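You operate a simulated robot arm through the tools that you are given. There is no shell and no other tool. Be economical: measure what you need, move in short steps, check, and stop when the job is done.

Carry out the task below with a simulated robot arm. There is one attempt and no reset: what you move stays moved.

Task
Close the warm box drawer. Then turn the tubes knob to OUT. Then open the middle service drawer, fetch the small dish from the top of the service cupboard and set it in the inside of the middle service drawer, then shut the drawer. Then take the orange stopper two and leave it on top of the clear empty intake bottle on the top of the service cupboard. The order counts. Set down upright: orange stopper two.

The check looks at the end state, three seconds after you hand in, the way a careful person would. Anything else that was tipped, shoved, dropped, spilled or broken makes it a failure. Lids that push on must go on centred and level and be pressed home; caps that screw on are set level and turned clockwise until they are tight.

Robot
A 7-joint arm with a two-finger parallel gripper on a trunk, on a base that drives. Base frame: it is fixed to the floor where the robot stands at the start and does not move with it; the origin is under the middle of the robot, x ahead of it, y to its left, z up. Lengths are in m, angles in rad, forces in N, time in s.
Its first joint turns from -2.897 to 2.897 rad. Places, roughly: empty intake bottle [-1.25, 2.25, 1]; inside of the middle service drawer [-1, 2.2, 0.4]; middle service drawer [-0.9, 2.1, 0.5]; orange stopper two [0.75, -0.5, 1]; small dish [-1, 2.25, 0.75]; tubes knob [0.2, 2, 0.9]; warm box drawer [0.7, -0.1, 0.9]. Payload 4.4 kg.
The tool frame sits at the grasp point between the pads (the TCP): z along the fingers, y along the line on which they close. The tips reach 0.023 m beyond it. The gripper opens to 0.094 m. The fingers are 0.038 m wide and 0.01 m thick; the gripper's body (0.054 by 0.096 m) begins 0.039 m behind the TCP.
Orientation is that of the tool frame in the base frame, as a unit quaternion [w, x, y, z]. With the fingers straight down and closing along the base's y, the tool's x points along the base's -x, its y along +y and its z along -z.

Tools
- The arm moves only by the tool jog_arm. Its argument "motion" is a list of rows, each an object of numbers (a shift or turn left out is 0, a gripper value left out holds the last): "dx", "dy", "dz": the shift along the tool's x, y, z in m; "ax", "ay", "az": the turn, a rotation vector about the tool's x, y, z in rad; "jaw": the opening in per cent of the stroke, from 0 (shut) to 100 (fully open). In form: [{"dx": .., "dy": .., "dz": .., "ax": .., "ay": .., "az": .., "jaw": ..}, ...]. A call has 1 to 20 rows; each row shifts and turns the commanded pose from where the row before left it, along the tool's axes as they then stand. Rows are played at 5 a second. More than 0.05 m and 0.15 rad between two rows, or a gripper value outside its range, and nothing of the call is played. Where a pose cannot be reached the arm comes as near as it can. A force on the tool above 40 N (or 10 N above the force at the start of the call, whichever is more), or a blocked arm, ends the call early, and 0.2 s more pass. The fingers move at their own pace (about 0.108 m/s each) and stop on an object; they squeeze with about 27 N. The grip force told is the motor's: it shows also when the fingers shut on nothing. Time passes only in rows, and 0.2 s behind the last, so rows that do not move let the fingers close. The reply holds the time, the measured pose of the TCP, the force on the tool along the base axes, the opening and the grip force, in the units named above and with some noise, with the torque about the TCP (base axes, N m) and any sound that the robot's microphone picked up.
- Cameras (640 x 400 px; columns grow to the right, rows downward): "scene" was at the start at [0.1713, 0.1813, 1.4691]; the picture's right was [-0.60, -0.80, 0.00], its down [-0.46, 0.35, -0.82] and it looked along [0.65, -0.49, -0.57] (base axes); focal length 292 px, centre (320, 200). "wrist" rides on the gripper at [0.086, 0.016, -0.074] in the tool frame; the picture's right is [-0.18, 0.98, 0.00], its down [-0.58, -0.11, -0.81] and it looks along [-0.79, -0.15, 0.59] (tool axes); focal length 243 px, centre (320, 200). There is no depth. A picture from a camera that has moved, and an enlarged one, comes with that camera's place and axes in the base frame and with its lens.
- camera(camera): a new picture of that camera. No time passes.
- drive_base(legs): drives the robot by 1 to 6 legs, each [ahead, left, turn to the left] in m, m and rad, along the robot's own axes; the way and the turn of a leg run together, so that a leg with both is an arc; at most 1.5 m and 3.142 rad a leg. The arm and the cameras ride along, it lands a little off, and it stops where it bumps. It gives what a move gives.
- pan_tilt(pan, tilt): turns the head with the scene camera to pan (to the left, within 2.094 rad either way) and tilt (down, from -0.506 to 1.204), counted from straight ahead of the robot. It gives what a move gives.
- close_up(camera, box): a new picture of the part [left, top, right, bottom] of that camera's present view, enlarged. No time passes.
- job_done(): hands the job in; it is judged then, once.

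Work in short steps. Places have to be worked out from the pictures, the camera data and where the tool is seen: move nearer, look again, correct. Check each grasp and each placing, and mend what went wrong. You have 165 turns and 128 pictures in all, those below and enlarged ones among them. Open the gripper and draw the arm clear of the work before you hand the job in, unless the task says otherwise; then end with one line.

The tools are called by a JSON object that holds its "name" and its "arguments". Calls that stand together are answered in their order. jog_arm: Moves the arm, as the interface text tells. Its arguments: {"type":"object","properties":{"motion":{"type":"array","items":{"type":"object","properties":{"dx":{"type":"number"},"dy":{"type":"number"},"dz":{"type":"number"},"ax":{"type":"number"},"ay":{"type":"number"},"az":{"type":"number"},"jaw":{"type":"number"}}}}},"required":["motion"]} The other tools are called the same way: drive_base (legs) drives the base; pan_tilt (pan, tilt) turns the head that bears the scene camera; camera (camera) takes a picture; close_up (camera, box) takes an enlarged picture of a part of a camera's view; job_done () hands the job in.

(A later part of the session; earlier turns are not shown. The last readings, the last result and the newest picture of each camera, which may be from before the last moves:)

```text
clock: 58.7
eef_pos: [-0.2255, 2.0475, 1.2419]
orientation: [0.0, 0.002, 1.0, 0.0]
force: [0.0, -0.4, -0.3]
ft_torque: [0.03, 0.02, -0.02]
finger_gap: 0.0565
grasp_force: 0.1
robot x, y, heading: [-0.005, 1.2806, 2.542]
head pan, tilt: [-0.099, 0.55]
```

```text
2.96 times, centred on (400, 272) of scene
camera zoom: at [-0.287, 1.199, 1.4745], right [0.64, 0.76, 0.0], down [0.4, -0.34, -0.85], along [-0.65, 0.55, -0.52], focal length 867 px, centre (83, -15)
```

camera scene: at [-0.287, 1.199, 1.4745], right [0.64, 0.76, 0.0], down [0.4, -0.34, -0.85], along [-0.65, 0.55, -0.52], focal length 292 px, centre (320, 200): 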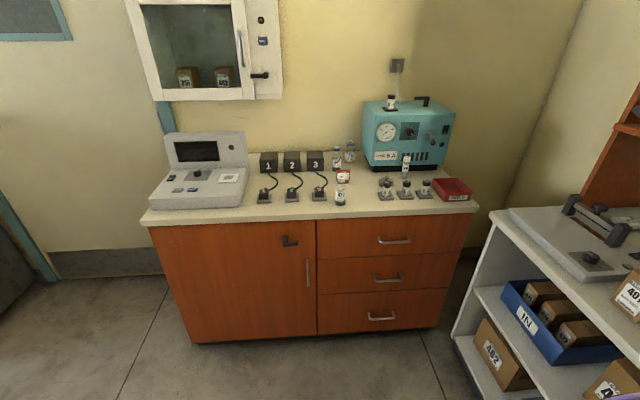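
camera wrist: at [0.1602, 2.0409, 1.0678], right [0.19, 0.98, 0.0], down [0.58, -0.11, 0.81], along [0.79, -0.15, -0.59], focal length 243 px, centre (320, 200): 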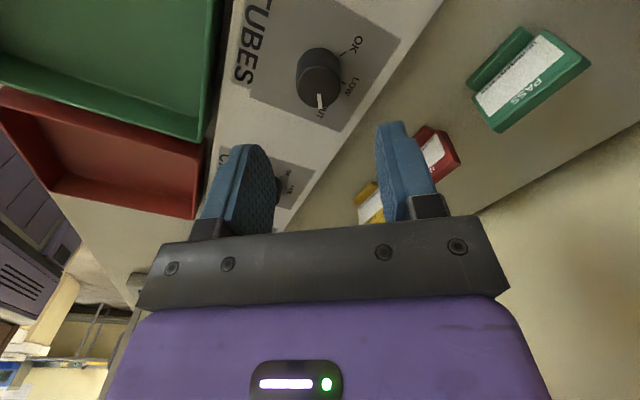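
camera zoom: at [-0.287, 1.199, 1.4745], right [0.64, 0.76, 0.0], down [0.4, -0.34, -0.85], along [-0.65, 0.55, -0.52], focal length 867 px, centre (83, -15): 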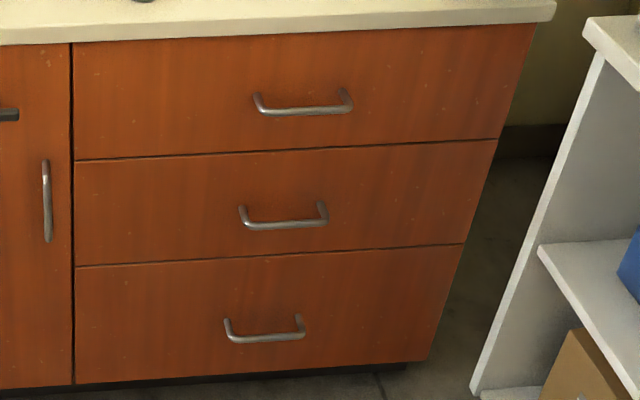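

{"name": "close_up", "arguments": {"camera": "scene", "box": [375, 155, 440, 200]}}

{"name": "close_up", "arguments": {"camera": "scene", "box": [320, 130, 395, 210]}}

```text
8.89 times, centred on (408, 178) of scene
camera zoom: at [-0.287, 1.199, 1.4745], right [0.64, 0.76, 0.0], down [0.4, -0.34, -0.85], along [-0.65, 0.55, -0.52], focal length 2600 px, centre (-458, 400)
```

zoom: 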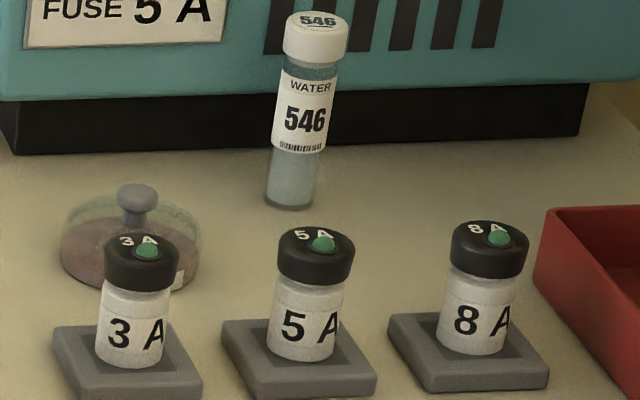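

```text
5.00 times, centred on (358, 170) of scene
camera zoom: at [-0.287, 1.199, 1.4745], right [0.64, 0.76, 0.0], down [0.4, -0.34, -0.85], along [-0.65, 0.55, -0.52], focal length 1463 px, centre (132, 350)
```

zoom: 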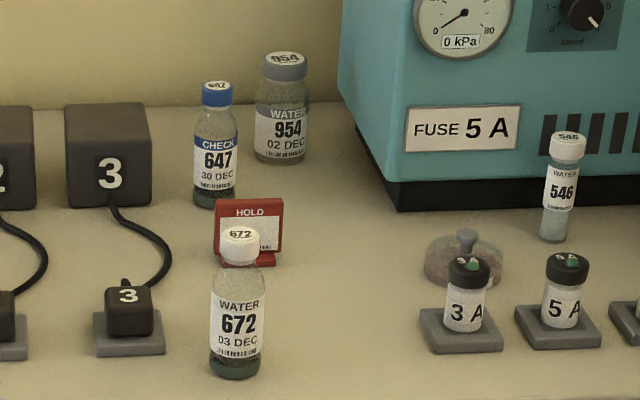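

{"name": "close_up", "arguments": {"camera": "scene", "box": [325, 130, 365, 180]}}

{"name": "close_up", "arguments": {"camera": "scene", "box": [360, 50, 460, 130]}}

```text
8.00 times, centred on (345, 155) of scene
camera zoom: at [-0.287, 1.199, 1.4745], right [0.64, 0.76, 0.0], down [0.4, -0.34, -0.85], along [-0.65, 0.55, -0.52], focal length 2340 px, centre (120, 560)
```

zoom: 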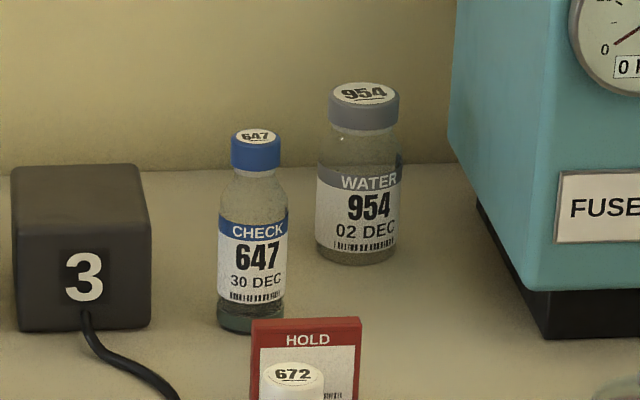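

```text
5.00 times, centred on (410, 90) of scene
camera zoom: at [-0.287, 1.199, 1.4745], right [0.64, 0.76, 0.0], down [0.4, -0.34, -0.85], along [-0.65, 0.55, -0.52], focal length 1463 px, centre (-130, 750)
```

zoom: 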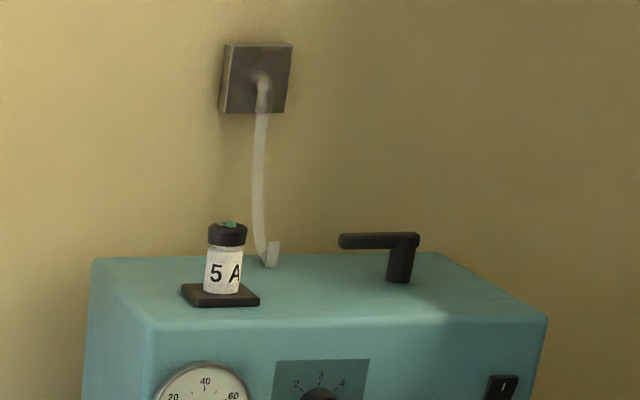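

Handle of the middle drawer is near (-0.764, 1.977, 0.555); bottle 954 (empty, clear) is near (-1.25, 2.22), and the small dish sits behind the 3A stand. I'll bring the arm in front of the drawers, yaw and tilt it forward (the top handle and counter lip block a vertical approach).

{"name": "jog_arm", "arguments": {"motion": [{"dx": 0.039, "dy": -0.0294}, {"dx": 0.039, "dy": -0.0294}, {"dx": 0.039, "dy": -0.0294}, {"dx": 0.039, "dy": -0.0294}, {"dx": 0.039, "dy": -0.0294}, {"dx": 0.039, "dy": -0.0294}, {"dx": 0.039, "dy": -0.0294}, {"dx": 0.039, "dy": -0.0294}, {"az": -0.1357}, {"az": -0.1357}, {"az": -0.1357}, {"az": -0.1357}, {"az": -0.1357}, {"az": -0.1357}, {"az": -0.1357}]}}

{"name": "jog_arm", "arguments": {"motion": [{"ax": -0.145, "jaw": 50}, {"ax": -0.145}, {"ax": -0.145}, {"ax": -0.145}, {"ax": -0.145}, {"ax": -0.145}]}}

{"name": "camera", "arguments": {"camera": "scene"}}

{"name": "camera", "arguments": {"camera": "wrist"}}

```text
clock: 61.9
eef_pos: [-0.539, 1.813, 1.2429]
orientation: [0.001, -0.456, 0.89, 0.001]
force: [-0.1, -0.4, 0.3]
ft_torque: [0.04, -0.03, -0.02]
finger_gap: 0.0564
grasp_force: 0.0
robot x, y, heading: [-0.0025, 1.2779, 2.542]
head pan, tilt: [-0.099, 0.55]
```

```text
clock: 63.3
eef_pos: [-0.5384, 1.8126, 1.2424]
orientation: [-0.192, -0.412, 0.807, 0.376]
force: [-0.5, 0.2, -0.1]
ft_torque: [0.01, 0.01, -0.01]
finger_gap: 0.0472
grasp_force: 0.2
robot x, y, heading: [-0.0068, 1.2795, 2.533]
head pan, tilt: [-0.099, 0.55]
```

```text
82 pictures are left
camera scene: at [-0.2871, 1.1994, 1.4745], right [0.64, 0.76, 0.0], down [0.4, -0.34, -0.85], along [-0.65, 0.55, -0.52], focal length 292 px, centre (320, 200)
```

scene: 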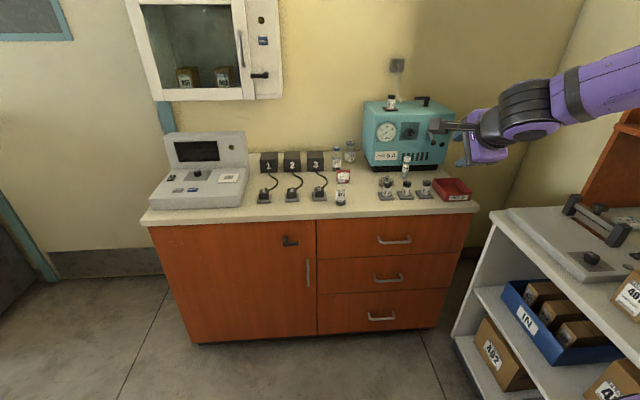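

```text
81 pictures are left
camera wrist: at [-0.5527, 1.7156, 1.3021], right [-0.41, 0.52, 0.75], down [0.9, 0.07, 0.44], along [0.17, 0.85, -0.49], focal length 243 px, centre (320, 200)
```

wrist: 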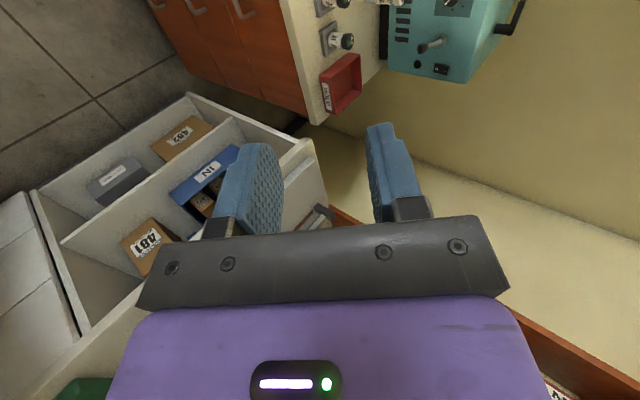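

I'll look right to see where the elbow is before lowering.

{"name": "pan_tilt", "arguments": {"pan": -0.8, "tilt": 0.45}}

{"name": "camera", "arguments": {"camera": "scene"}}

```text
clock: 64.3
eef_pos: [-0.5377, 1.8121, 1.2419]
orientation: [-0.191, -0.414, 0.807, 0.375]
force: [0.0, 0.9, 0.4]
ft_torque: [0.03, 0.01, 0.02]
finger_gap: 0.047
grasp_force: 0.1
robot x, y, heading: [-0.0063, 1.2768, 2.54]
head pan, tilt: [-0.799, 0.45]
```

```text
80 pictures are left
camera scene: at [-0.2341, 1.2315, 1.4836], right [0.99, 0.17, 0.0], down [0.07, -0.43, -0.9], along [-0.15, 0.89, -0.44], focal length 292 px, centre (320, 200)
```

scene: 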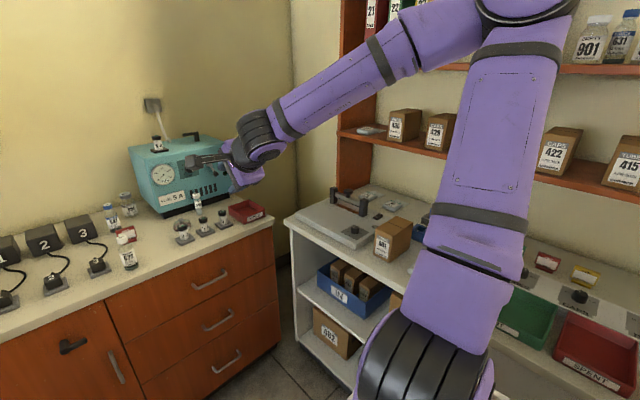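

Elbow is high and clear. I'll descend in front of the drawers to about z = 0.66.

{"name": "jog_arm", "arguments": {"motion": [{"dy": -0.0344, "dz": 0.029}, {"dy": -0.0344, "dz": 0.029}, {"dy": -0.0344, "dz": 0.029}, {"dy": -0.0344, "dz": 0.029}, {"dy": -0.0344, "dz": 0.029}, {"dy": -0.0344, "dz": 0.029}, {"dy": -0.0344, "dz": 0.029}, {"dy": -0.0344, "dz": 0.029}, {"dy": -0.0344, "dz": 0.029}, {"dy": -0.0344, "dz": 0.029}, {"dy": -0.0344, "dz": 0.029}, {"dy": -0.0344, "dz": 0.029}, {"dy": -0.0344, "dz": 0.029}]}}

{"name": "camera", "arguments": {"camera": "wrist"}}

{"name": "camera", "arguments": {"camera": "scene"}}

```text
clock: 67.1
eef_pos: [-0.5499, 1.8221, 0.7201]
orientation: [-0.192, -0.412, 0.807, 0.376]
force: [-1.0, -0.6, -0.4]
ft_torque: [0.0, -0.03, -0.01]
finger_gap: 0.0471
grasp_force: 0.1
out of reach, approached as far as the arm can: row 12, 13
robot x, y, heading: [-0.0072, 1.2781, 2.54]
head pan, tilt: [-0.799, 0.45]
```

```text
79 pictures are left
camera wrist: at [-0.5634, 1.7246, 0.7809], right [-0.41, 0.52, 0.75], down [0.9, 0.07, 0.44], along [0.17, 0.85, -0.49], focal length 243 px, centre (320, 200)
```

wrist: 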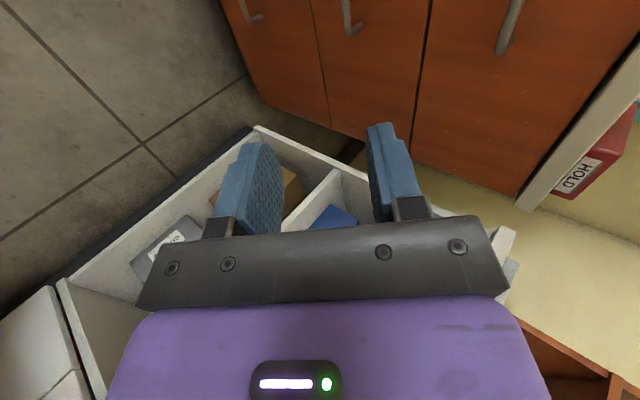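

```text
78 pictures are left
camera scene: at [-0.2338, 1.2315, 1.4836], right [0.99, 0.17, 0.0], down [0.07, -0.43, -0.9], along [-0.15, 0.89, -0.44], focal length 292 px, centre (320, 200)
```

scene: 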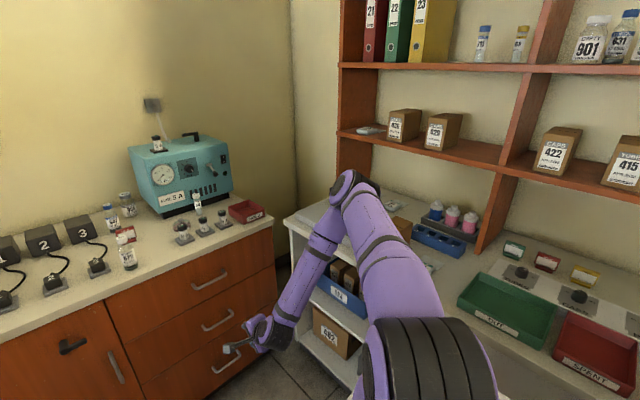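

The middle handle appears near (-0.75, 1.99, 0.545); the arm is at a limit this close in. I'll move forward and down toward it.

{"name": "jog_arm", "arguments": {"motion": [{"dy": 0.0171, "dz": 0.038}, {"dy": 0.0171, "dz": 0.038}, {"dy": 0.0171, "dz": 0.038}, {"dy": 0.0171, "dz": 0.038}]}}

{"name": "camera", "arguments": {"camera": "wrist"}}

```text
clock: 68.1
eef_pos: [-0.6553, 1.9, 0.7035]
orientation: [-0.192, -0.414, 0.807, 0.375]
force: [-0.4, -0.1, -0.5]
ft_torque: [-0.01, 0.02, 0.02]
finger_gap: 0.0468
grasp_force: 0.0
out of reach, approached as far as the arm can: row 2, 3, 4
robot x, y, heading: [-0.0038, 1.2791, 2.541]
head pan, tilt: [-0.799, 0.45]
```

```text
77 pictures are left
camera wrist: at [-0.6695, 1.8028, 0.7642], right [-0.41, 0.52, 0.75], down [0.9, 0.07, 0.44], along [0.18, 0.85, -0.49], focal length 243 px, centre (320, 200)
```

wrist: 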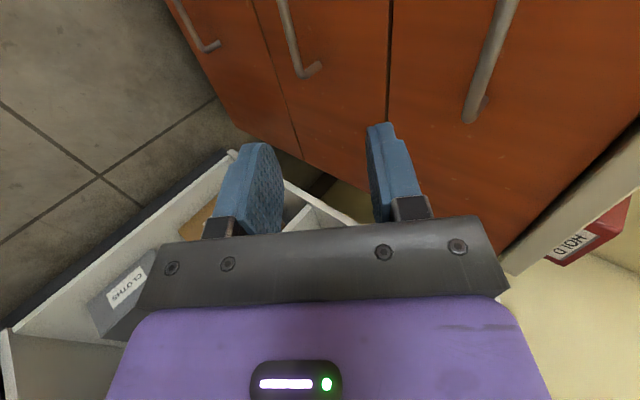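

Joint limits stop it with this much tilt. I'll reduce the tilt by 0.29 rad and see where the arm settles.

{"name": "jog_arm", "arguments": {"motion": [{"ax": 0.145}, {"ax": 0.145}]}}

```text
clock: 68.7
eef_pos: [-0.6556, 1.9002, 0.7045]
orientation: [-0.13, -0.437, 0.853, 0.256]
force: [0.0, 0.4, -0.3]
ft_torque: [0.02, 0.0, 0.01]
finger_gap: 0.0471
grasp_force: 0.0
robot x, y, heading: [-0.0019, 1.2744, 2.548]
head pan, tilt: [-0.799, 0.45]
```

{"name": "jog_arm", "arguments": {"motion": [{"dy": -0.0219, "dz": 0.0334}, {"dy": -0.0219, "dz": 0.0334}, {"dy": -0.0109, "dz": 0.0167}]}}

{"name": "camera", "arguments": {"camera": "wrist"}}

{"name": "camera", "arguments": {"camera": "scene"}}

```text
clock: 69.5
eef_pos: [-0.6541, 1.8972, 0.674]
orientation: [-0.13, -0.436, 0.853, 0.255]
force: [-0.6, 0.4, 0.2]
ft_torque: [-0.05, -0.01, 0.0]
finger_gap: 0.0473
grasp_force: 0.1
out of reach, approached as far as the arm can: row 1, 2, 3
robot x, y, heading: [-0.0041, 1.28, 2.542]
head pan, tilt: [-0.799, 0.45]
```

```text
76 pictures are left
camera wrist: at [-0.6842, 1.8117, 0.7439], right [-0.56, 0.63, 0.54], down [0.77, 0.16, 0.62], along [0.3, 0.76, -0.58], focal length 243 px, centre (320, 200)
```

wrist: 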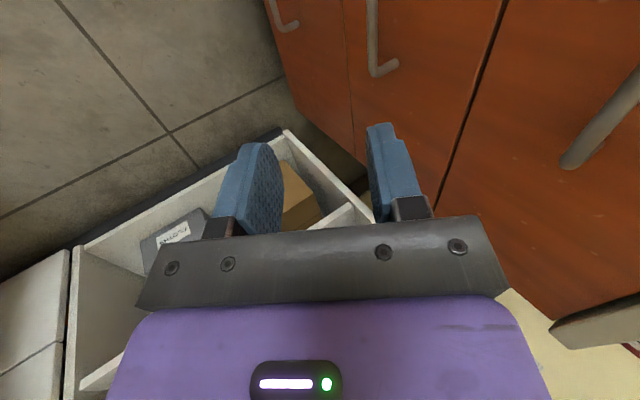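

```text
75 pictures are left
camera scene: at [-0.234, 1.2316, 1.4836], right [0.99, 0.17, 0.0], down [0.07, -0.43, -0.9], along [-0.15, 0.89, -0.44], focal length 292 px, centre (320, 200)
```

scene: 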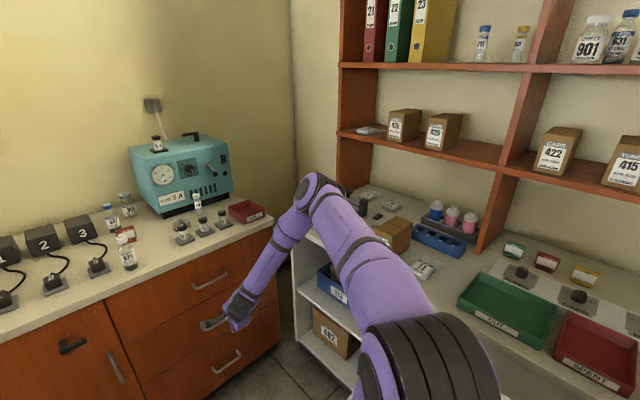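

The elbow has swung sideways, which eats the joint range. I'll raise again, untilt, and yaw to the natural direction (camera toward the robot) to reset the posture.

{"name": "jog_arm", "arguments": {"motion": [{"dy": 0.0, "dz": -0.05}, {"dz": -0.05}, {"dz": -0.05}, {"dz": -0.05}, {"dz": -0.05}, {"ax": 0.145, "dz": -0.05}, {"ax": 0.145, "dz": -0.05}, {"ax": 0.145, "dz": -0.05}, {"ax": 0.145, "dz": -0.05}, {"az": -0.145}, {"az": -0.145}, {"az": -0.145}, {"az": -0.145}, {"az": -0.145}, {"az": -0.145}, {"az": -0.145}, {"az": -0.145}, {"az": -0.145}, {"az": -0.145}, {"az": -0.12}]}}

{"name": "camera", "arguments": {"camera": "scene"}}

```text
clock: 73.7
eef_pos: [-0.4861, 1.7765, 1.0672]
orientation: [0.0, 0.952, -0.307, 0.0]
force: [-0.7, 0.1, -0.3]
ft_torque: [0.01, -0.05, 0.0]
finger_gap: 0.0471
grasp_force: 0.1
robot x, y, heading: [-0.0027, 1.2786, 2.543]
head pan, tilt: [-0.799, 0.45]
```

```text
74 pictures are left
camera scene: at [-0.234, 1.2316, 1.4836], right [0.99, 0.17, 0.0], down [0.07, -0.43, -0.9], along [-0.15, 0.89, -0.44], focal length 292 px, centre (320, 200)
```

scene: 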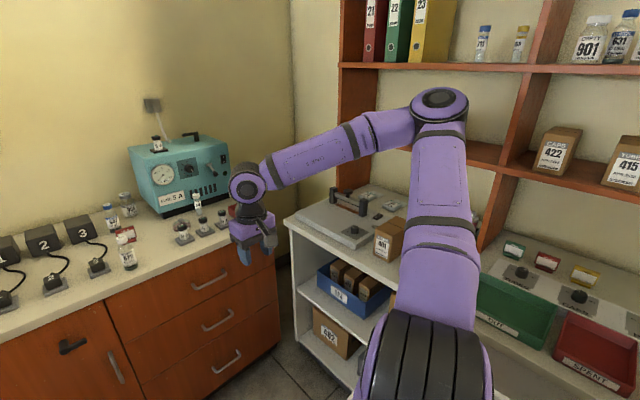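

The elbow is still out to the right but the posture is otherwise natural. I'll test the descent with this yaw, tilting the fingertips forward.

{"name": "jog_arm", "arguments": {"motion": [{"dx": -0.045}, {"dx": -0.045}, {"dx": -0.045}, {"dx": -0.045}, {"ay": -0.125}, {"ay": -0.125}, {"ay": -0.125}, {"ay": -0.125}, {"dx": 0.024, "dz": 0.0439}, {"dx": 0.024, "dz": 0.0439}, {"dx": 0.024, "dz": 0.0439}, {"dx": 0.024, "dz": 0.0439}, {"dx": 0.024, "dz": 0.0439}, {"dx": 0.024, "dz": 0.0439}, {"dx": 0.024, "dz": 0.0439}, {"dx": 0.024, "dz": 0.0439}, {"dx": 0.024, "dz": 0.0439}, {"dx": 0.024, "dz": 0.0439}]}}

{"name": "camera", "arguments": {"camera": "scene"}}

{"name": "camera", "arguments": {"camera": "wrist"}}

```text
clock: 77.5
eef_pos: [-0.6305, 1.8809, 0.6632]
orientation: [-0.076, 0.922, -0.298, -0.235]
force: [0.2, -1.1, -0.4]
ft_torque: [0.01, 0.01, 0.0]
finger_gap: 0.0467
grasp_force: 0.1
out of reach, approached as far as the arm can: row 17, 18
robot x, y, heading: [-0.0038, 1.2768, 2.544]
head pan, tilt: [-0.799, 0.45]
```

```text
73 pictures are left
camera scene: at [-0.234, 1.2316, 1.4836], right [0.99, 0.17, 0.0], down [0.07, -0.43, -0.9], along [-0.15, 0.89, -0.44], focal length 292 px, centre (320, 200)
```

scene: 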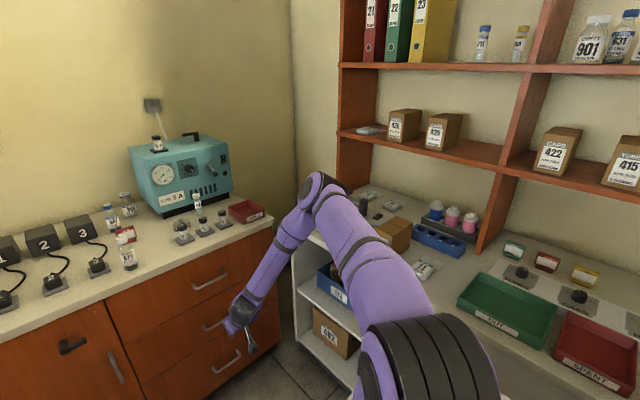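

```text
72 pictures are left
camera wrist: at [-0.5501, 1.8027, 0.6876], right [-0.71, -0.7, 0.09], down [-0.04, 0.16, 0.99], along [-0.71, 0.69, -0.14], focal length 243 px, centre (320, 200)
```

wrist: 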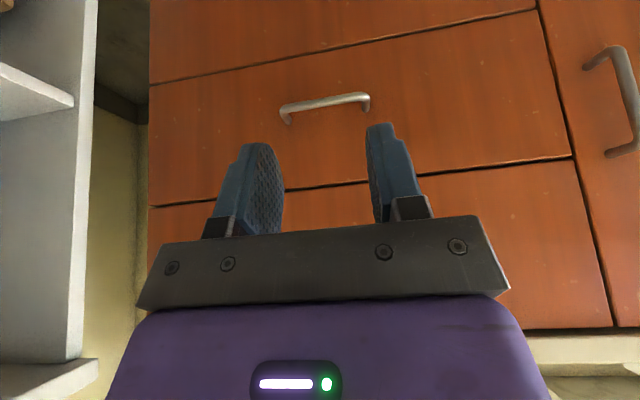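

The same limit again, so it's the shoulder: the elbow is swung out too low. I'll raise the hand and sweep it to the right at fixed yaw to see if the elbow plane rights itself.

{"name": "jog_arm", "arguments": {"motion": [{"dx": -0.024, "dz": -0.0439}, {"dx": -0.024, "dz": -0.0439}, {"dx": -0.024, "dz": -0.0439}, {"dx": -0.024, "dz": -0.0439}, {"dx": -0.024, "dz": -0.0439}, {"dx": -0.024, "dz": -0.0439}, {"dx": -0.024, "dz": -0.0439}, {"dx": -0.024, "dz": -0.0439}, {"dx": -0.024, "dz": -0.0439}, {"dx": -0.024, "dz": -0.0439}, {"ay": 0.125}, {"ay": 0.125}, {"ay": 0.125}, {"ay": 0.125}]}}

{"name": "jog_arm", "arguments": {"motion": [{"dx": 0.03, "dy": -0.035}, {"dx": 0.03, "dy": -0.035}, {"dx": 0.01, "dy": -0.045}, {"dx": 0.01, "dy": -0.045}, {"dx": 0.01, "dy": -0.045}, {"dx": 0.01, "dy": -0.045}, {"dx": 0.02, "dy": -0.045}, {"dx": 0.02, "dy": -0.045}, {"dx": 0.02, "dy": -0.045}, {"dx": 0.02, "dy": -0.045}]}}

{"name": "camera", "arguments": {"camera": "scene"}}

```text
clock: 80.5
eef_pos: [-0.6307, 1.8824, 1.1645]
orientation: [0.0, 0.952, -0.307, 0.0]
force: [-0.1, -0.1, 0.4]
ft_torque: [-0.04, -0.01, -0.01]
finger_gap: 0.0468
grasp_force: 0.0
robot x, y, heading: [-0.0039, 1.2792, 2.541]
head pan, tilt: [-0.799, 0.45]
```

```text
clock: 82.7
eef_pos: [-0.2535, 2.0979, 1.1643]
orientation: [-0.001, 0.951, -0.311, 0.0]
force: [0.4, 0.5, -0.4]
ft_torque: [-0.05, 0.0, 0.04]
finger_gap: 0.0471
grasp_force: 0.0
out of reach, approached as far as the arm can: row 10
robot x, y, heading: [-0.0057, 1.2768, 2.542]
head pan, tilt: [-0.799, 0.45]
```

```text
71 pictures are left
camera scene: at [-0.234, 1.232, 1.4836], right [0.99, 0.17, 0.0], down [0.07, -0.43, -0.9], along [-0.15, 0.89, -0.44], focal length 292 px, centre (320, 200)
```

scene: 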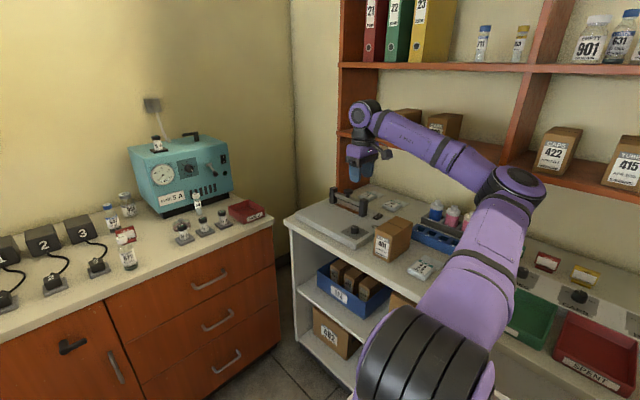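

Sweeping right at fixed yaw made it worse (the wrist roll limit is on that side), so the opposite should help. I'll sweep left at fixed yaw, staying ahead of the head mast.

{"name": "jog_arm", "arguments": {"motion": [{"dx": -0.018, "dy": 0.0445}, {"dx": -0.018, "dy": 0.0445}, {"dx": -0.018, "dy": 0.0445}, {"dx": -0.018, "dy": 0.0445}, {"dx": -0.018, "dy": 0.0445}, {"dx": -0.018, "dy": 0.0445}, {"dx": -0.018, "dy": 0.0445}, {"dx": -0.018, "dy": 0.0445}, {"dx": 0.0, "dy": 0.0445}, {"dx": 0.0, "dy": 0.0445}, {"dx": 0.0, "dy": 0.0445}, {"dx": 0.01, "dy": 0.0445}, {"dx": 0.01, "dy": 0.0445}, {"dx": 0.02, "dy": 0.0445}, {"dx": 0.02, "dy": 0.0445}, {"dx": 0.022, "dy": 0.0445}, {"dx": 0.022, "dy": 0.0445}, {"dx": 0.022, "dy": 0.0445}]}}

{"name": "pan_tilt", "arguments": {"pan": -0.45, "tilt": 0.4}}

{"name": "camera", "arguments": {"camera": "scene"}}

```text
clock: 86.5
eef_pos: [-0.7381, 1.4646, 1.1646]
orientation: [0.001, 0.951, -0.309, 0.0]
force: [0.2, 0.4, 0.8]
ft_torque: [-0.02, 0.05, -0.01]
finger_gap: 0.0469
grasp_force: 0.0
robot x, y, heading: [-0.0057, 1.2799, 2.536]
head pan, tilt: [-0.799, 0.45]
```

```text
clock: 87.4
eef_pos: [-0.739, 1.4624, 1.1647]
orientation: [-0.001, 0.952, -0.307, 0.0]
force: [0.1, -0.7, -0.1]
ft_torque: [0.03, 0.03, -0.02]
finger_gap: 0.047
grasp_force: 0.1
robot x, y, heading: [-0.0037, 1.2786, 2.542]
head pan, tilt: [-0.45, 0.4]
```

```text
70 pictures are left
camera scene: at [-0.2644, 1.2214, 1.4882], right [0.87, 0.5, 0.0], down [0.19, -0.34, -0.92], along [-0.46, 0.8, -0.39], focal length 292 px, centre (320, 200)
```

scene: 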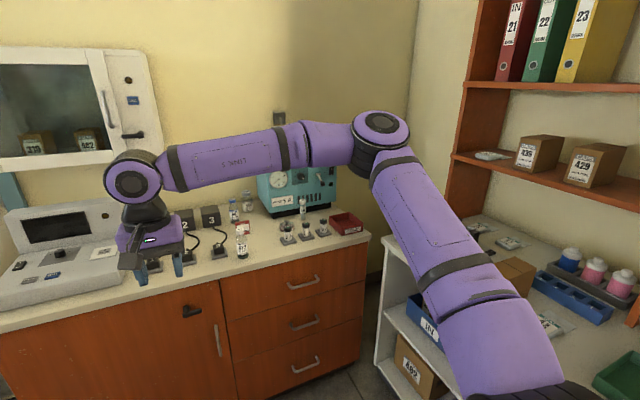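

The elbow lies ahead while the forearm runs left: joint 3 is rotated. I'll command the exact screw motion of that joint (rotation about the upper-arm axis through the shoulder), then re-level with a pure tool rotation.

{"name": "jog_arm", "arguments": {"motion": [{"dx": -0.0245, "dy": -0.0254, "dz": 0.0337, "ax": 0.081, "az": 0.059}, {"dx": -0.0245, "dy": -0.0254, "dz": 0.0337, "ax": 0.081, "az": 0.059}, {"dx": -0.0245, "dy": -0.0254, "dz": 0.0337, "ax": 0.081, "az": 0.059}, {"dx": -0.0245, "dy": -0.0254, "dz": 0.0337, "ax": 0.081, "az": 0.059}, {"dx": -0.0245, "dy": -0.0254, "dz": 0.0337, "ax": 0.081, "az": 0.059}, {"dx": -0.0245, "dy": -0.0254, "dz": 0.0337, "ax": 0.081, "az": 0.059}, {"dx": -0.0245, "dy": -0.0254, "dz": 0.0337, "ax": 0.081, "az": 0.059}, {"ax": -0.081, "az": -0.059}, {"ax": -0.081, "az": -0.059}, {"ax": -0.081, "az": -0.059}, {"ax": -0.081, "az": -0.059}, {"ax": -0.081, "az": -0.059}, {"ax": -0.081, "az": -0.059}, {"ax": -0.081, "az": -0.059}]}}

{"name": "camera", "arguments": {"camera": "scene"}}

```text
clock: 90.4
eef_pos: [-0.6966, 1.7409, 0.9849]
orientation: [0.0, 0.952, -0.306, 0.0]
force: [-0.1, 0.3, 0.4]
ft_torque: [0.04, 0.0, -0.01]
finger_gap: 0.047
grasp_force: 0.1
robot x, y, heading: [0.0011, 1.2776, 2.547]
head pan, tilt: [-0.45, 0.4]
```

```text
69 pictures are left
camera scene: at [-0.2646, 1.2212, 1.4882], right [0.87, 0.5, 0.0], down [0.19, -0.34, -0.92], along [-0.46, 0.8, -0.39], focal length 292 px, centre (320, 200)
```

scene: 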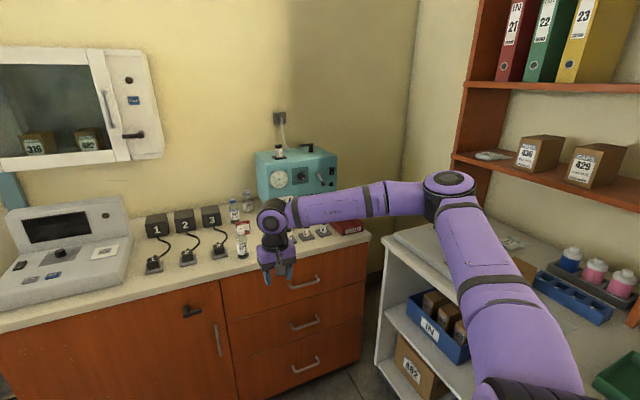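

The elbow bias seems built into the solver, so a closer stance is what's needed (shoulder limit when stretched down). I'll retract the hand, then drive closer and a bit right.

{"name": "jog_arm", "arguments": {"motion": [{"dz": -0.05}, {"dz": -0.05}, {"dx": 0.045, "dz": -0.02}, {"dx": 0.045}, {"dx": 0.045}, {"dx": 0.045}]}}

{"name": "drive_base", "arguments": {"legs": [[0.22, -0.1, -0.02]]}}

{"name": "camera", "arguments": {"camera": "scene"}}

```text
clock: 91.8
eef_pos: [-0.5514, 1.6337, 1.1039]
orientation: [-0.001, 0.951, -0.309, 0.0]
force: [0.3, 0.7, 0.0]
ft_torque: [-0.04, -0.02, 0.0]
finger_gap: 0.0469
grasp_force: 0.1
robot x, y, heading: [-0.0043, 1.2768, 2.539]
head pan, tilt: [-0.45, 0.4]
```

```text
clock: 93.5
eef_pos: [-0.6666, 1.8538, 1.105]
orientation: [0.001, 0.948, -0.317, 0.001]
force: [-0.4, 1.3, -0.1]
ft_torque: [0.01, -0.02, -0.05]
finger_gap: 0.0469
grasp_force: 0.0
robot x, y, heading: [-0.1273, 1.4879, 2.519]
head pan, tilt: [-0.45, 0.4]
```

```text
68 pictures are left
camera scene: at [-0.3884, 1.4356, 1.4882], right [0.88, 0.48, 0.0], down [0.19, -0.34, -0.92], along [-0.44, 0.81, -0.39], focal length 292 px, centre (320, 200)
```

scene: 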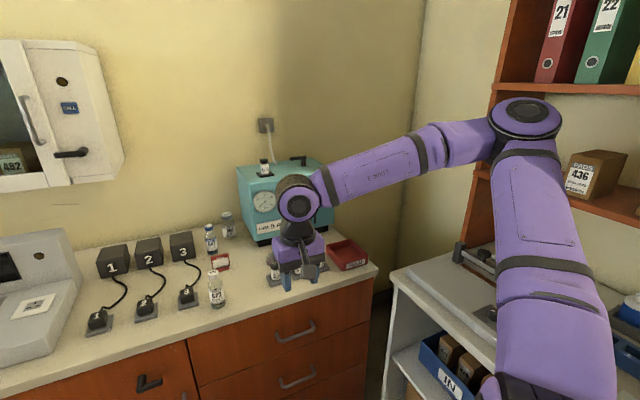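

Handle is now about 0.59 m from the arm axis. I'll yaw so the jaws close across the bar, tilt 0.58 rad, and descend.

{"name": "jog_arm", "arguments": {"motion": [{"dx": 0.045}, {"az": 0.1427}, {"az": 0.1427}, {"az": 0.1427}, {"az": 0.1427}, {"az": 0.1427}, {"az": 0.1427}, {"az": 0.1427}, {"az": 0.1427}, {"az": 0.1427}, {"az": 0.1427}, {"az": 0.1427}, {"ax": -0.145}, {"ax": -0.145}, {"ax": -0.145}, {"ax": -0.145}]}}

{"name": "jog_arm", "arguments": {"motion": [{"dy": -0.0219, "dz": 0.0334}, {"dy": -0.0219, "dz": 0.0334}, {"dy": -0.0219, "dz": 0.0334}, {"dy": -0.0219, "dz": 0.0334}, {"dy": -0.0219, "dz": 0.0334}, {"dy": -0.0219, "dz": 0.0334}, {"dy": -0.0219, "dz": 0.0334}, {"dy": -0.0219, "dz": 0.0334}, {"dy": -0.0219, "dz": 0.0334}, {"dy": -0.0219, "dz": 0.0334}, {"dy": -0.0219, "dz": 0.0334}, {"dy": -0.0219, "dz": 0.0334}]}}

{"name": "camera", "arguments": {"camera": "scene"}}

{"name": "camera", "arguments": {"camera": "wrist"}}

```text
clock: 97.0
eef_pos: [-0.6519, 1.8341, 1.1119]
orientation: [-0.127, -0.428, 0.857, 0.256]
force: [-1.7, 1.0, 0.5]
ft_torque: [-0.01, 0.01, 0.0]
finger_gap: 0.047
grasp_force: 0.1
out of reach, approached as far as the arm can: row 16
robot x, y, heading: [-0.1298, 1.4877, 2.523]
head pan, tilt: [-0.45, 0.4]
```

```text
clock: 99.5
eef_pos: [-0.6891, 1.8468, 0.6998]
orientation: [-0.127, -0.427, 0.858, 0.255]
force: [0.6, 0.7, -0.1]
ft_torque: [0.02, -0.01, 0.01]
finger_gap: 0.0469
grasp_force: 0.0
out of reach, approached as far as the arm can: row 1, 2, 11, 12
robot x, y, heading: [-0.1254, 1.4865, 2.526]
head pan, tilt: [-0.45, 0.4]
```

```text
67 pictures are left
camera scene: at [-0.3882, 1.4356, 1.4883], right [0.88, 0.48, 0.0], down [0.19, -0.34, -0.92], along [-0.44, 0.81, -0.39], focal length 292 px, centre (320, 200)
```

scene: 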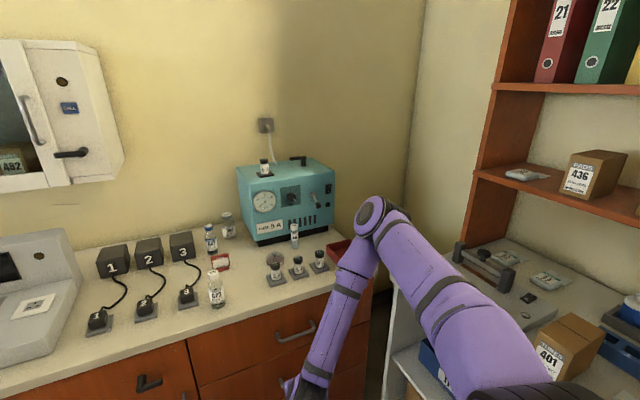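

```text
66 pictures are left
camera wrist: at [-0.721, 1.7612, 0.7715], right [-0.55, 0.64, 0.54], down [0.77, 0.14, 0.62], along [0.32, 0.75, -0.58], focal length 243 px, centre (320, 200)
```

wrist: 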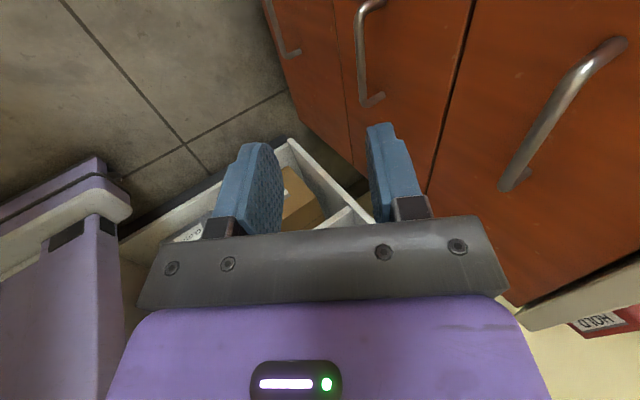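

The wrist pitch limit blocks forward tilt this low. Instead I'll lean the hand sideways (body to the right, in line with the forearm) and plan to hook the bar with the rear finger; first redo the orientation higher up, then descend.

{"name": "jog_arm", "arguments": {"motion": [{"dy": 0.0274, "dz": -0.0418}, {"dy": 0.0274, "dz": -0.0418}, {"ax": 0.145}, {"ax": 0.145}, {"ax": 0.145}, {"ax": 0.145}, {"dx": -0.04, "jaw": 95}, {"dx": -0.04}, {"ay": 0.15}, {"ay": 0.15}, {"ay": 0.15}, {"ay": 0.15}, {"dx": -0.0226, "dz": 0.033}, {"dx": -0.0226, "dz": 0.033}, {"dx": -0.0226, "dz": 0.033}, {"dx": -0.0226, "dz": 0.033}]}}

{"name": "camera", "arguments": {"camera": "wrist"}}

{"name": "camera", "arguments": {"camera": "scene"}}

```text
clock: 103.0
eef_pos: [-0.6428, 1.9124, 0.6784]
orientation: [-0.264, -0.426, 0.855, -0.131]
force: [0.6, -0.3, -0.4]
ft_torque: [0.03, -0.02, -0.02]
finger_gap: 0.0893
grasp_force: 0.0
out of reach, approached as far as the arm can: row 16
robot x, y, heading: [-0.1258, 1.4858, 2.519]
head pan, tilt: [-0.45, 0.4]
```

```text
65 pictures are left
camera wrist: at [-0.6754, 1.8982, 0.7885], right [-0.69, 0.71, -0.1], down [0.65, 0.68, 0.34], along [0.31, 0.17, -0.94], focal length 243 px, centre (320, 200)
```

wrist: 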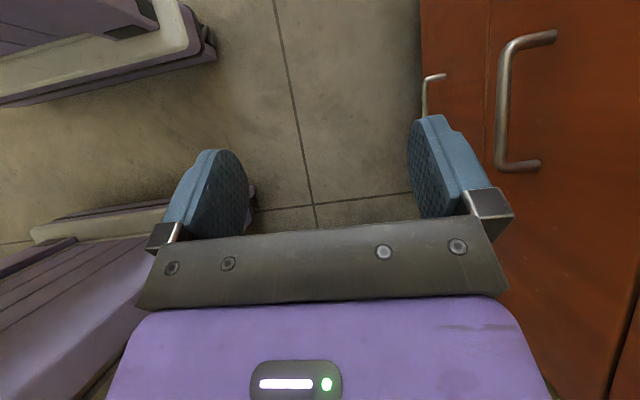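

```text
64 pictures are left
camera scene: at [-0.3883, 1.4356, 1.4882], right [0.88, 0.48, 0.0], down [0.19, -0.34, -0.92], along [-0.44, 0.81, -0.39], focal length 292 px, centre (320, 200)
```

scene: 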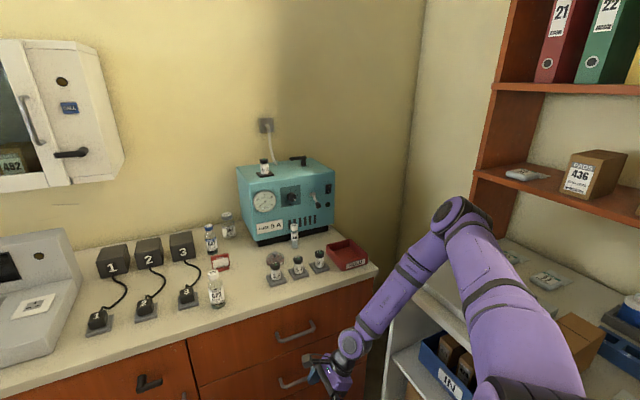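

The restriction follows the elbow posture that crept in on an early sweep at small radius. I'll reverse that: raise the hand, go right, then sweep left at small radius and the same height, and look at the elbow.

{"name": "jog_arm", "arguments": {"motion": [{"dx": 0.0254, "dz": -0.0371}, {"dx": 0.0254, "dz": -0.0371}, {"dx": 0.0254, "dz": -0.0371}, {"dx": 0.0254, "dz": -0.0371}, {"dx": 0.0254, "dz": -0.0371}, {"dx": 0.0254, "dz": -0.0371}, {"dx": 0.0254, "dz": -0.0371}, {"dx": 0.0254, "dz": -0.0371}, {"dx": 0.0254, "dz": -0.0371}, {"dx": 0.0254, "dz": -0.0371}, {"ay": -0.15}, {"ay": -0.15}, {"ay": -0.15}, {"ay": -0.15}, {"dz": -0.05}, {"dz": -0.05}, {"dz": -0.05}, {"dz": -0.05}, {"dz": -0.05}, {"dz": -0.05}]}}

{"name": "camera", "arguments": {"camera": "scene"}}

```text
clock: 107.2
eef_pos: [-0.6435, 1.911, 1.4302]
orientation: [0.001, -0.446, 0.895, 0.0]
force: [-0.3, 1.2, -1.0]
ft_torque: [-0.04, -0.01, -0.02]
finger_gap: 0.0892
grasp_force: 0.0
robot x, y, heading: [-0.1299, 1.4843, 2.519]
head pan, tilt: [-0.45, 0.4]
```

```text
63 pictures are left
camera scene: at [-0.3885, 1.436, 1.4882], right [0.88, 0.48, 0.0], down [0.19, -0.34, -0.92], along [-0.44, 0.81, -0.39], focal length 292 px, centre (320, 200)
```

scene: 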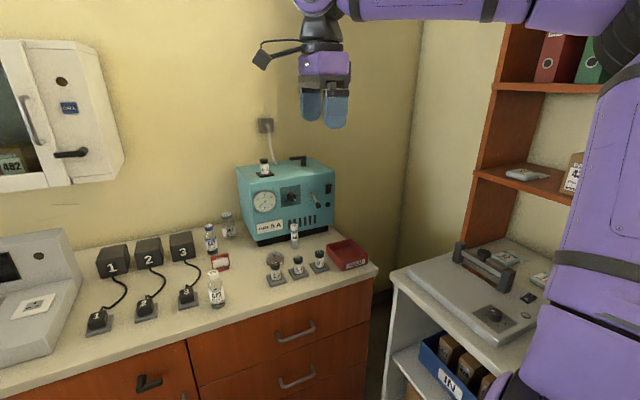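

The elbow was pushed right when the last joint hit its counter-clockwise stop. The reverse ratchet is to yaw clockwise until that joint saturates on the other side, forcing the elbow left.

{"name": "jog_arm", "arguments": {"motion": [{"az": 0.149}, {"az": 0.149}, {"az": 0.149}, {"az": 0.149}, {"az": 0.149}, {"az": 0.149}, {"az": 0.149}, {"az": 0.149}, {"az": 0.149}, {"az": 0.149}, {"az": 0.149}, {"az": 0.149}, {"az": 0.149}, {"az": 0.149}, {"az": 0.149}, {"az": 0.149}, {"az": 0.149}, {"az": 0.149}, {"az": 0.149}, {"az": 0.149}]}}

{"name": "camera", "arguments": {"camera": "scene"}}

```text
clock: 111.3
eef_pos: [-0.6442, 1.9119, 1.429]
orientation: [0.0, 0.857, 0.515, 0.001]
force: [-0.4, 0.3, -0.2]
ft_torque: [-0.01, -0.01, -0.02]
finger_gap: 0.0891
grasp_force: 0.1
robot x, y, heading: [-0.1251, 1.4882, 2.518]
head pan, tilt: [-0.45, 0.4]
```

```text
62 pictures are left
camera scene: at [-0.3884, 1.4355, 1.4882], right [0.88, 0.48, 0.0], down [0.19, -0.34, -0.92], along [-0.44, 0.81, -0.39], focal length 292 px, centre (320, 200)
```

scene: 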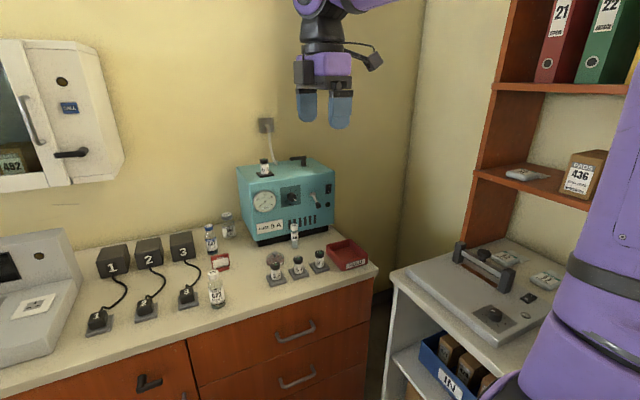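

Working: the elbow rose. I'll continue a bit further and tilt the head up to see it.

{"name": "jog_arm", "arguments": {"motion": [{"az": 0.149}, {"az": 0.149}, {"az": 0.149}, {"az": 0.149}, {"az": 0.149}, {"az": 0.149}]}}

{"name": "pan_tilt", "arguments": {"pan": -0.6, "tilt": -0.1}}

{"name": "camera", "arguments": {"camera": "scene"}}

```text
clock: 112.8
eef_pos: [-0.6443, 1.9114, 1.4293]
orientation: [0.0, 0.996, 0.094, 0.001]
force: [-0.3, 0.0, -1.0]
ft_torque: [0.01, 0.01, -0.02]
finger_gap: 0.0893
grasp_force: 0.0
robot x, y, heading: [-0.1283, 1.4911, 2.519]
head pan, tilt: [-0.45, 0.4]
```

```text
clock: 113.7
eef_pos: [-0.6434, 1.9116, 1.4294]
orientation: [-0.001, 0.995, 0.096, 0.0]
force: [0.1, -0.7, -0.3]
ft_torque: [0.03, -0.02, -0.01]
finger_gap: 0.0894
grasp_force: 0.0
robot x, y, heading: [-0.1265, 1.4891, 2.521]
head pan, tilt: [-0.6, -0.099]
```

```text
61 pictures are left
camera scene: at [-0.3738, 1.4361, 1.534], right [0.94, 0.34, 0.0], down [-0.03, 0.09, -1.0], along [-0.34, 0.94, 0.1], focal length 292 px, centre (320, 200)
```

scene: 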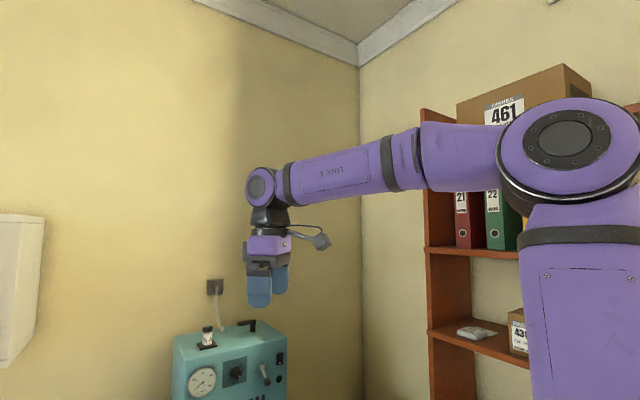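

The elbow now stands upright over the shoulder. I'll yaw so the jaws close across the bar (tool x to +n), tilt forward, and descend in two steps.

{"name": "jog_arm", "arguments": {"motion": [{"az": -0.15}, {"az": -0.15}, {"az": -0.15}, {"az": -0.15}, {"az": -0.15}, {"dy": 0.04}, {"ax": 0.145}, {"ax": 0.145}, {"ax": 0.145}, {"ax": 0.145}, {"dy": 0.0247, "dz": 0.0376}, {"dy": 0.0247, "dz": 0.0376}, {"dy": 0.0247, "dz": 0.0376}, {"dy": 0.0247, "dz": 0.0376}, {"dy": 0.0247, "dz": 0.0376}, {"dy": 0.0247, "dz": 0.0376}, {"dy": 0.0247, "dz": 0.0376}, {"dy": 0.0247, "dz": 0.0376}, {"dy": 0.0247, "dz": 0.0376}, {"dy": 0.0247, "dz": 0.0376}]}}

{"name": "jog_arm", "arguments": {"motion": [{"dy": 0.0247, "dz": 0.0376}, {"dy": 0.0247, "dz": 0.0376}, {"dy": 0.0247, "dz": 0.0376}, {"dy": 0.0247, "dz": 0.0376}, {"dy": 0.0247, "dz": 0.0376}, {"dy": 0.0247, "dz": 0.0376}, {"dy": 0.0247, "dz": 0.0376}]}}

{"name": "camera", "arguments": {"camera": "wrist"}}

```text
clock: 117.9
eef_pos: [-0.6412, 1.9063, 0.9905]
orientation: [-0.255, 0.854, 0.435, -0.129]
force: [0.7, 0.2, 0.8]
ft_torque: [-0.01, 0.03, -0.01]
finger_gap: 0.0895
grasp_force: 0.0
out of reach, approached as far as the arm can: row 17, 18, 19
robot x, y, heading: [-0.1248, 1.4874, 2.521]
head pan, tilt: [-0.6, -0.099]
```

```text
clock: 119.5
eef_pos: [-0.6412, 1.9055, 0.7111]
orientation: [-0.254, 0.854, 0.435, -0.129]
force: [0.2, 1.1, 0.0]
ft_torque: [-0.02, -0.01, 0.04]
finger_gap: 0.0895
grasp_force: 0.1
out of reach, approached as far as the arm can: row 7
robot x, y, heading: [-0.1249, 1.4923, 2.522]
head pan, tilt: [-0.6, -0.099]
```

```text
60 pictures are left
camera wrist: at [-0.5487, 1.9423, 0.7653], right [0.56, -0.63, -0.54], down [-0.06, -0.68, 0.74], along [-0.83, -0.38, -0.41], focal length 243 px, centre (320, 200)
```

wrist: 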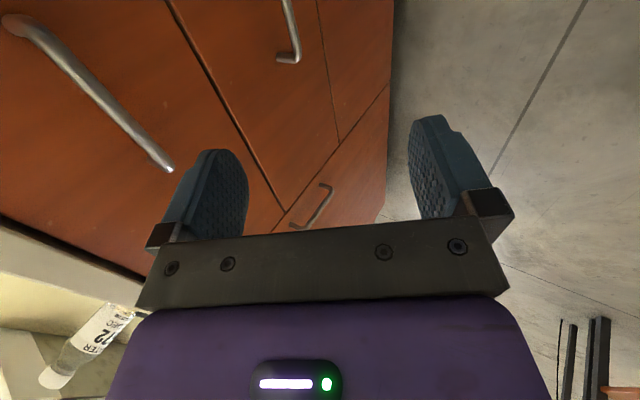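

{"name": "pan_tilt", "arguments": {"pan": -0.6, "tilt": 0.6}}

{"name": "camera", "arguments": {"camera": "scene"}}

```text
clock: 120.5
eef_pos: [-0.6421, 1.9044, 0.713]
orientation: [-0.253, 0.854, 0.435, -0.13]
force: [-0.1, -0.8, -0.1]
ft_torque: [0.02, 0.02, 0.01]
finger_gap: 0.0895
grasp_force: 0.1
robot x, y, heading: [-0.1263, 1.4881, 2.521]
head pan, tilt: [-0.6, 0.6]
```

```text
59 pictures are left
camera scene: at [-0.3743, 1.4372, 1.4701], right [0.94, 0.34, 0.0], down [0.19, -0.53, -0.83], along [-0.28, 0.78, -0.56], focal length 292 px, centre (320, 200)
```

scene: 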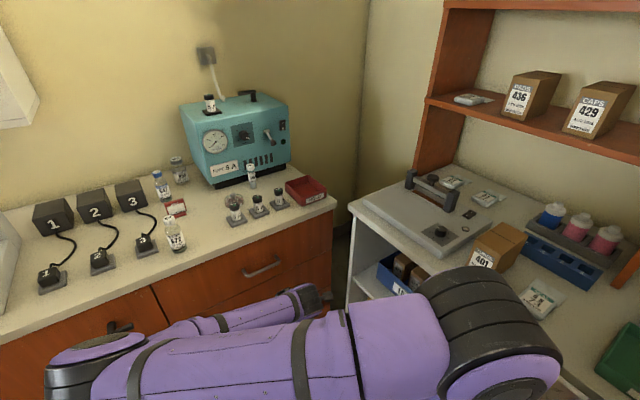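

Now the elbow fell to the other side because the stance is too close for this tilt. I'll raise to restore it, then back the base up 0.10 m, which should suit both pitch and reach.

{"name": "jog_arm", "arguments": {"motion": [{"dy": -0.0247, "dz": -0.0376}, {"dy": -0.0247, "dz": -0.0376}, {"dy": -0.0247, "dz": -0.0376}, {"dy": -0.0247, "dz": -0.0376}, {"dy": -0.0247, "dz": -0.0376}, {"dy": -0.0247, "dz": -0.0376}, {"dy": -0.0247, "dz": -0.0376}, {"dy": -0.0247, "dz": -0.0376}, {"dy": -0.0247, "dz": -0.0376}, {"dy": -0.0247, "dz": -0.0376}, {"ax": -0.145}, {"ax": -0.145}, {"ax": -0.145}, {"ax": -0.145}, {"dz": -0.05}, {"dz": -0.05}, {"dz": -0.05}]}}

{"name": "drive_base", "arguments": {"legs": [[-0.1, 0, 0]]}}

{"name": "pan_tilt", "arguments": {"pan": -0.6, "tilt": 0.2}}

{"name": "camera", "arguments": {"camera": "scene"}}

```text
clock: 124.3
eef_pos: [-0.6938, 1.7418, 1.3097]
orientation: [-0.029, 0.786, 0.618, -0.019]
force: [0.1, -0.4, -0.5]
ft_torque: [0.05, -0.03, 0.02]
finger_gap: 0.0891
grasp_force: 0.0
out of reach, approached as far as the arm can: row 11
robot x, y, heading: [-0.1243, 1.4827, 2.516]
head pan, tilt: [-0.6, 0.6]
stopped in row 17: the arm was blocked; the commanded pose is now the measured one
```

```text
clock: 125.5
eef_pos: [-0.6096, 1.6847, 1.3113]
orientation: [-0.029, 0.787, 0.616, -0.018]
force: [-0.2, -0.5, -1.1]
ft_torque: [0.02, 0.03, -0.01]
finger_gap: 0.0892
grasp_force: 0.0
robot x, y, heading: [-0.0473, 1.4293, 2.519]
head pan, tilt: [-0.6, 0.6]
```

```text
clock: 126.4
eef_pos: [-0.6092, 1.6849, 1.3116]
orientation: [-0.029, 0.786, 0.617, -0.018]
force: [-0.2, 0.5, 0.4]
ft_torque: [-0.01, 0.01, 0.01]
finger_gap: 0.0895
grasp_force: 0.1
robot x, y, heading: [-0.0454, 1.4244, 2.516]
head pan, tilt: [-0.6, 0.201]
```

```text
58 pictures are left
camera scene: at [-0.2937, 1.3831, 1.5067], right [0.94, 0.34, 0.0], down [0.07, -0.19, -0.98], along [-0.34, 0.92, -0.2], focal length 292 px, centre (320, 200)
```

scene: 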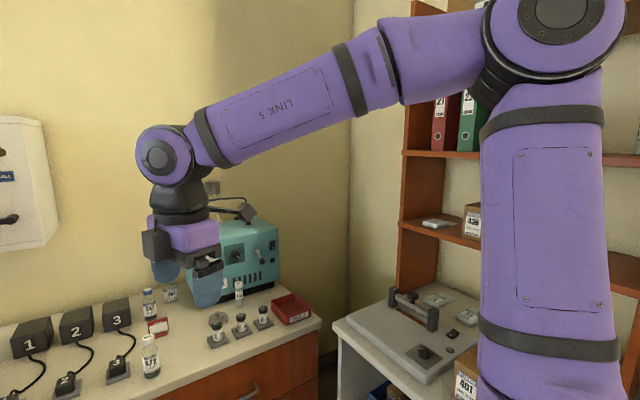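

Elbow upright, handle now ~0.68 m from the axis. I'll correct yaw, move out to l≈1.66, tilt ~0.5 rad and lower to z≈1.0, then check.

{"name": "jog_arm", "arguments": {"motion": [{"az": 0.127}, {"az": 0.127}, {"az": 0.127}, {"dx": 0.032, "dy": -0.036}, {"dx": 0.032, "dy": -0.036}, {"dx": 0.032, "dy": -0.036}, {"dx": 0.032, "dy": -0.036}, {"dx": 0.032, "dy": -0.036}, {"ax": 0.15}, {"ax": 0.15}, {"ax": 0.15}, {"dy": 0.0224, "dz": 0.039}, {"dy": 0.0224, "dz": 0.039}, {"dy": 0.0224, "dz": 0.039}, {"dy": 0.0224, "dz": 0.039}, {"dy": 0.0224, "dz": 0.039}, {"dy": 0.0224, "dz": 0.039}, {"dy": 0.0224, "dz": 0.039}]}}

{"name": "camera", "arguments": {"camera": "scene"}}

```text
clock: 130.2
eef_pos: [-0.6619, 1.9139, 1.0059]
orientation: [-0.222, 0.861, 0.44, -0.125]
force: [-0.2, -0.9, 0.3]
ft_torque: [0.01, 0.01, 0.01]
finger_gap: 0.0896
grasp_force: 0.1
robot x, y, heading: [-0.0436, 1.4282, 2.518]
head pan, tilt: [-0.6, 0.201]
```

```text
57 pictures are left
camera scene: at [-0.2931, 1.383, 1.5069], right [0.94, 0.34, 0.0], down [0.07, -0.19, -0.98], along [-0.33, 0.92, -0.2], focal length 292 px, centre (320, 200)
```

scene: 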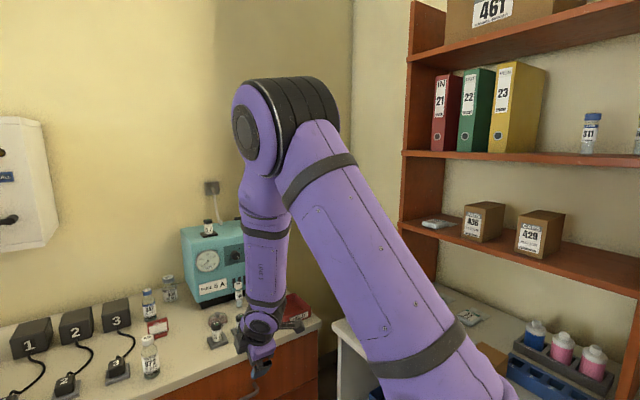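

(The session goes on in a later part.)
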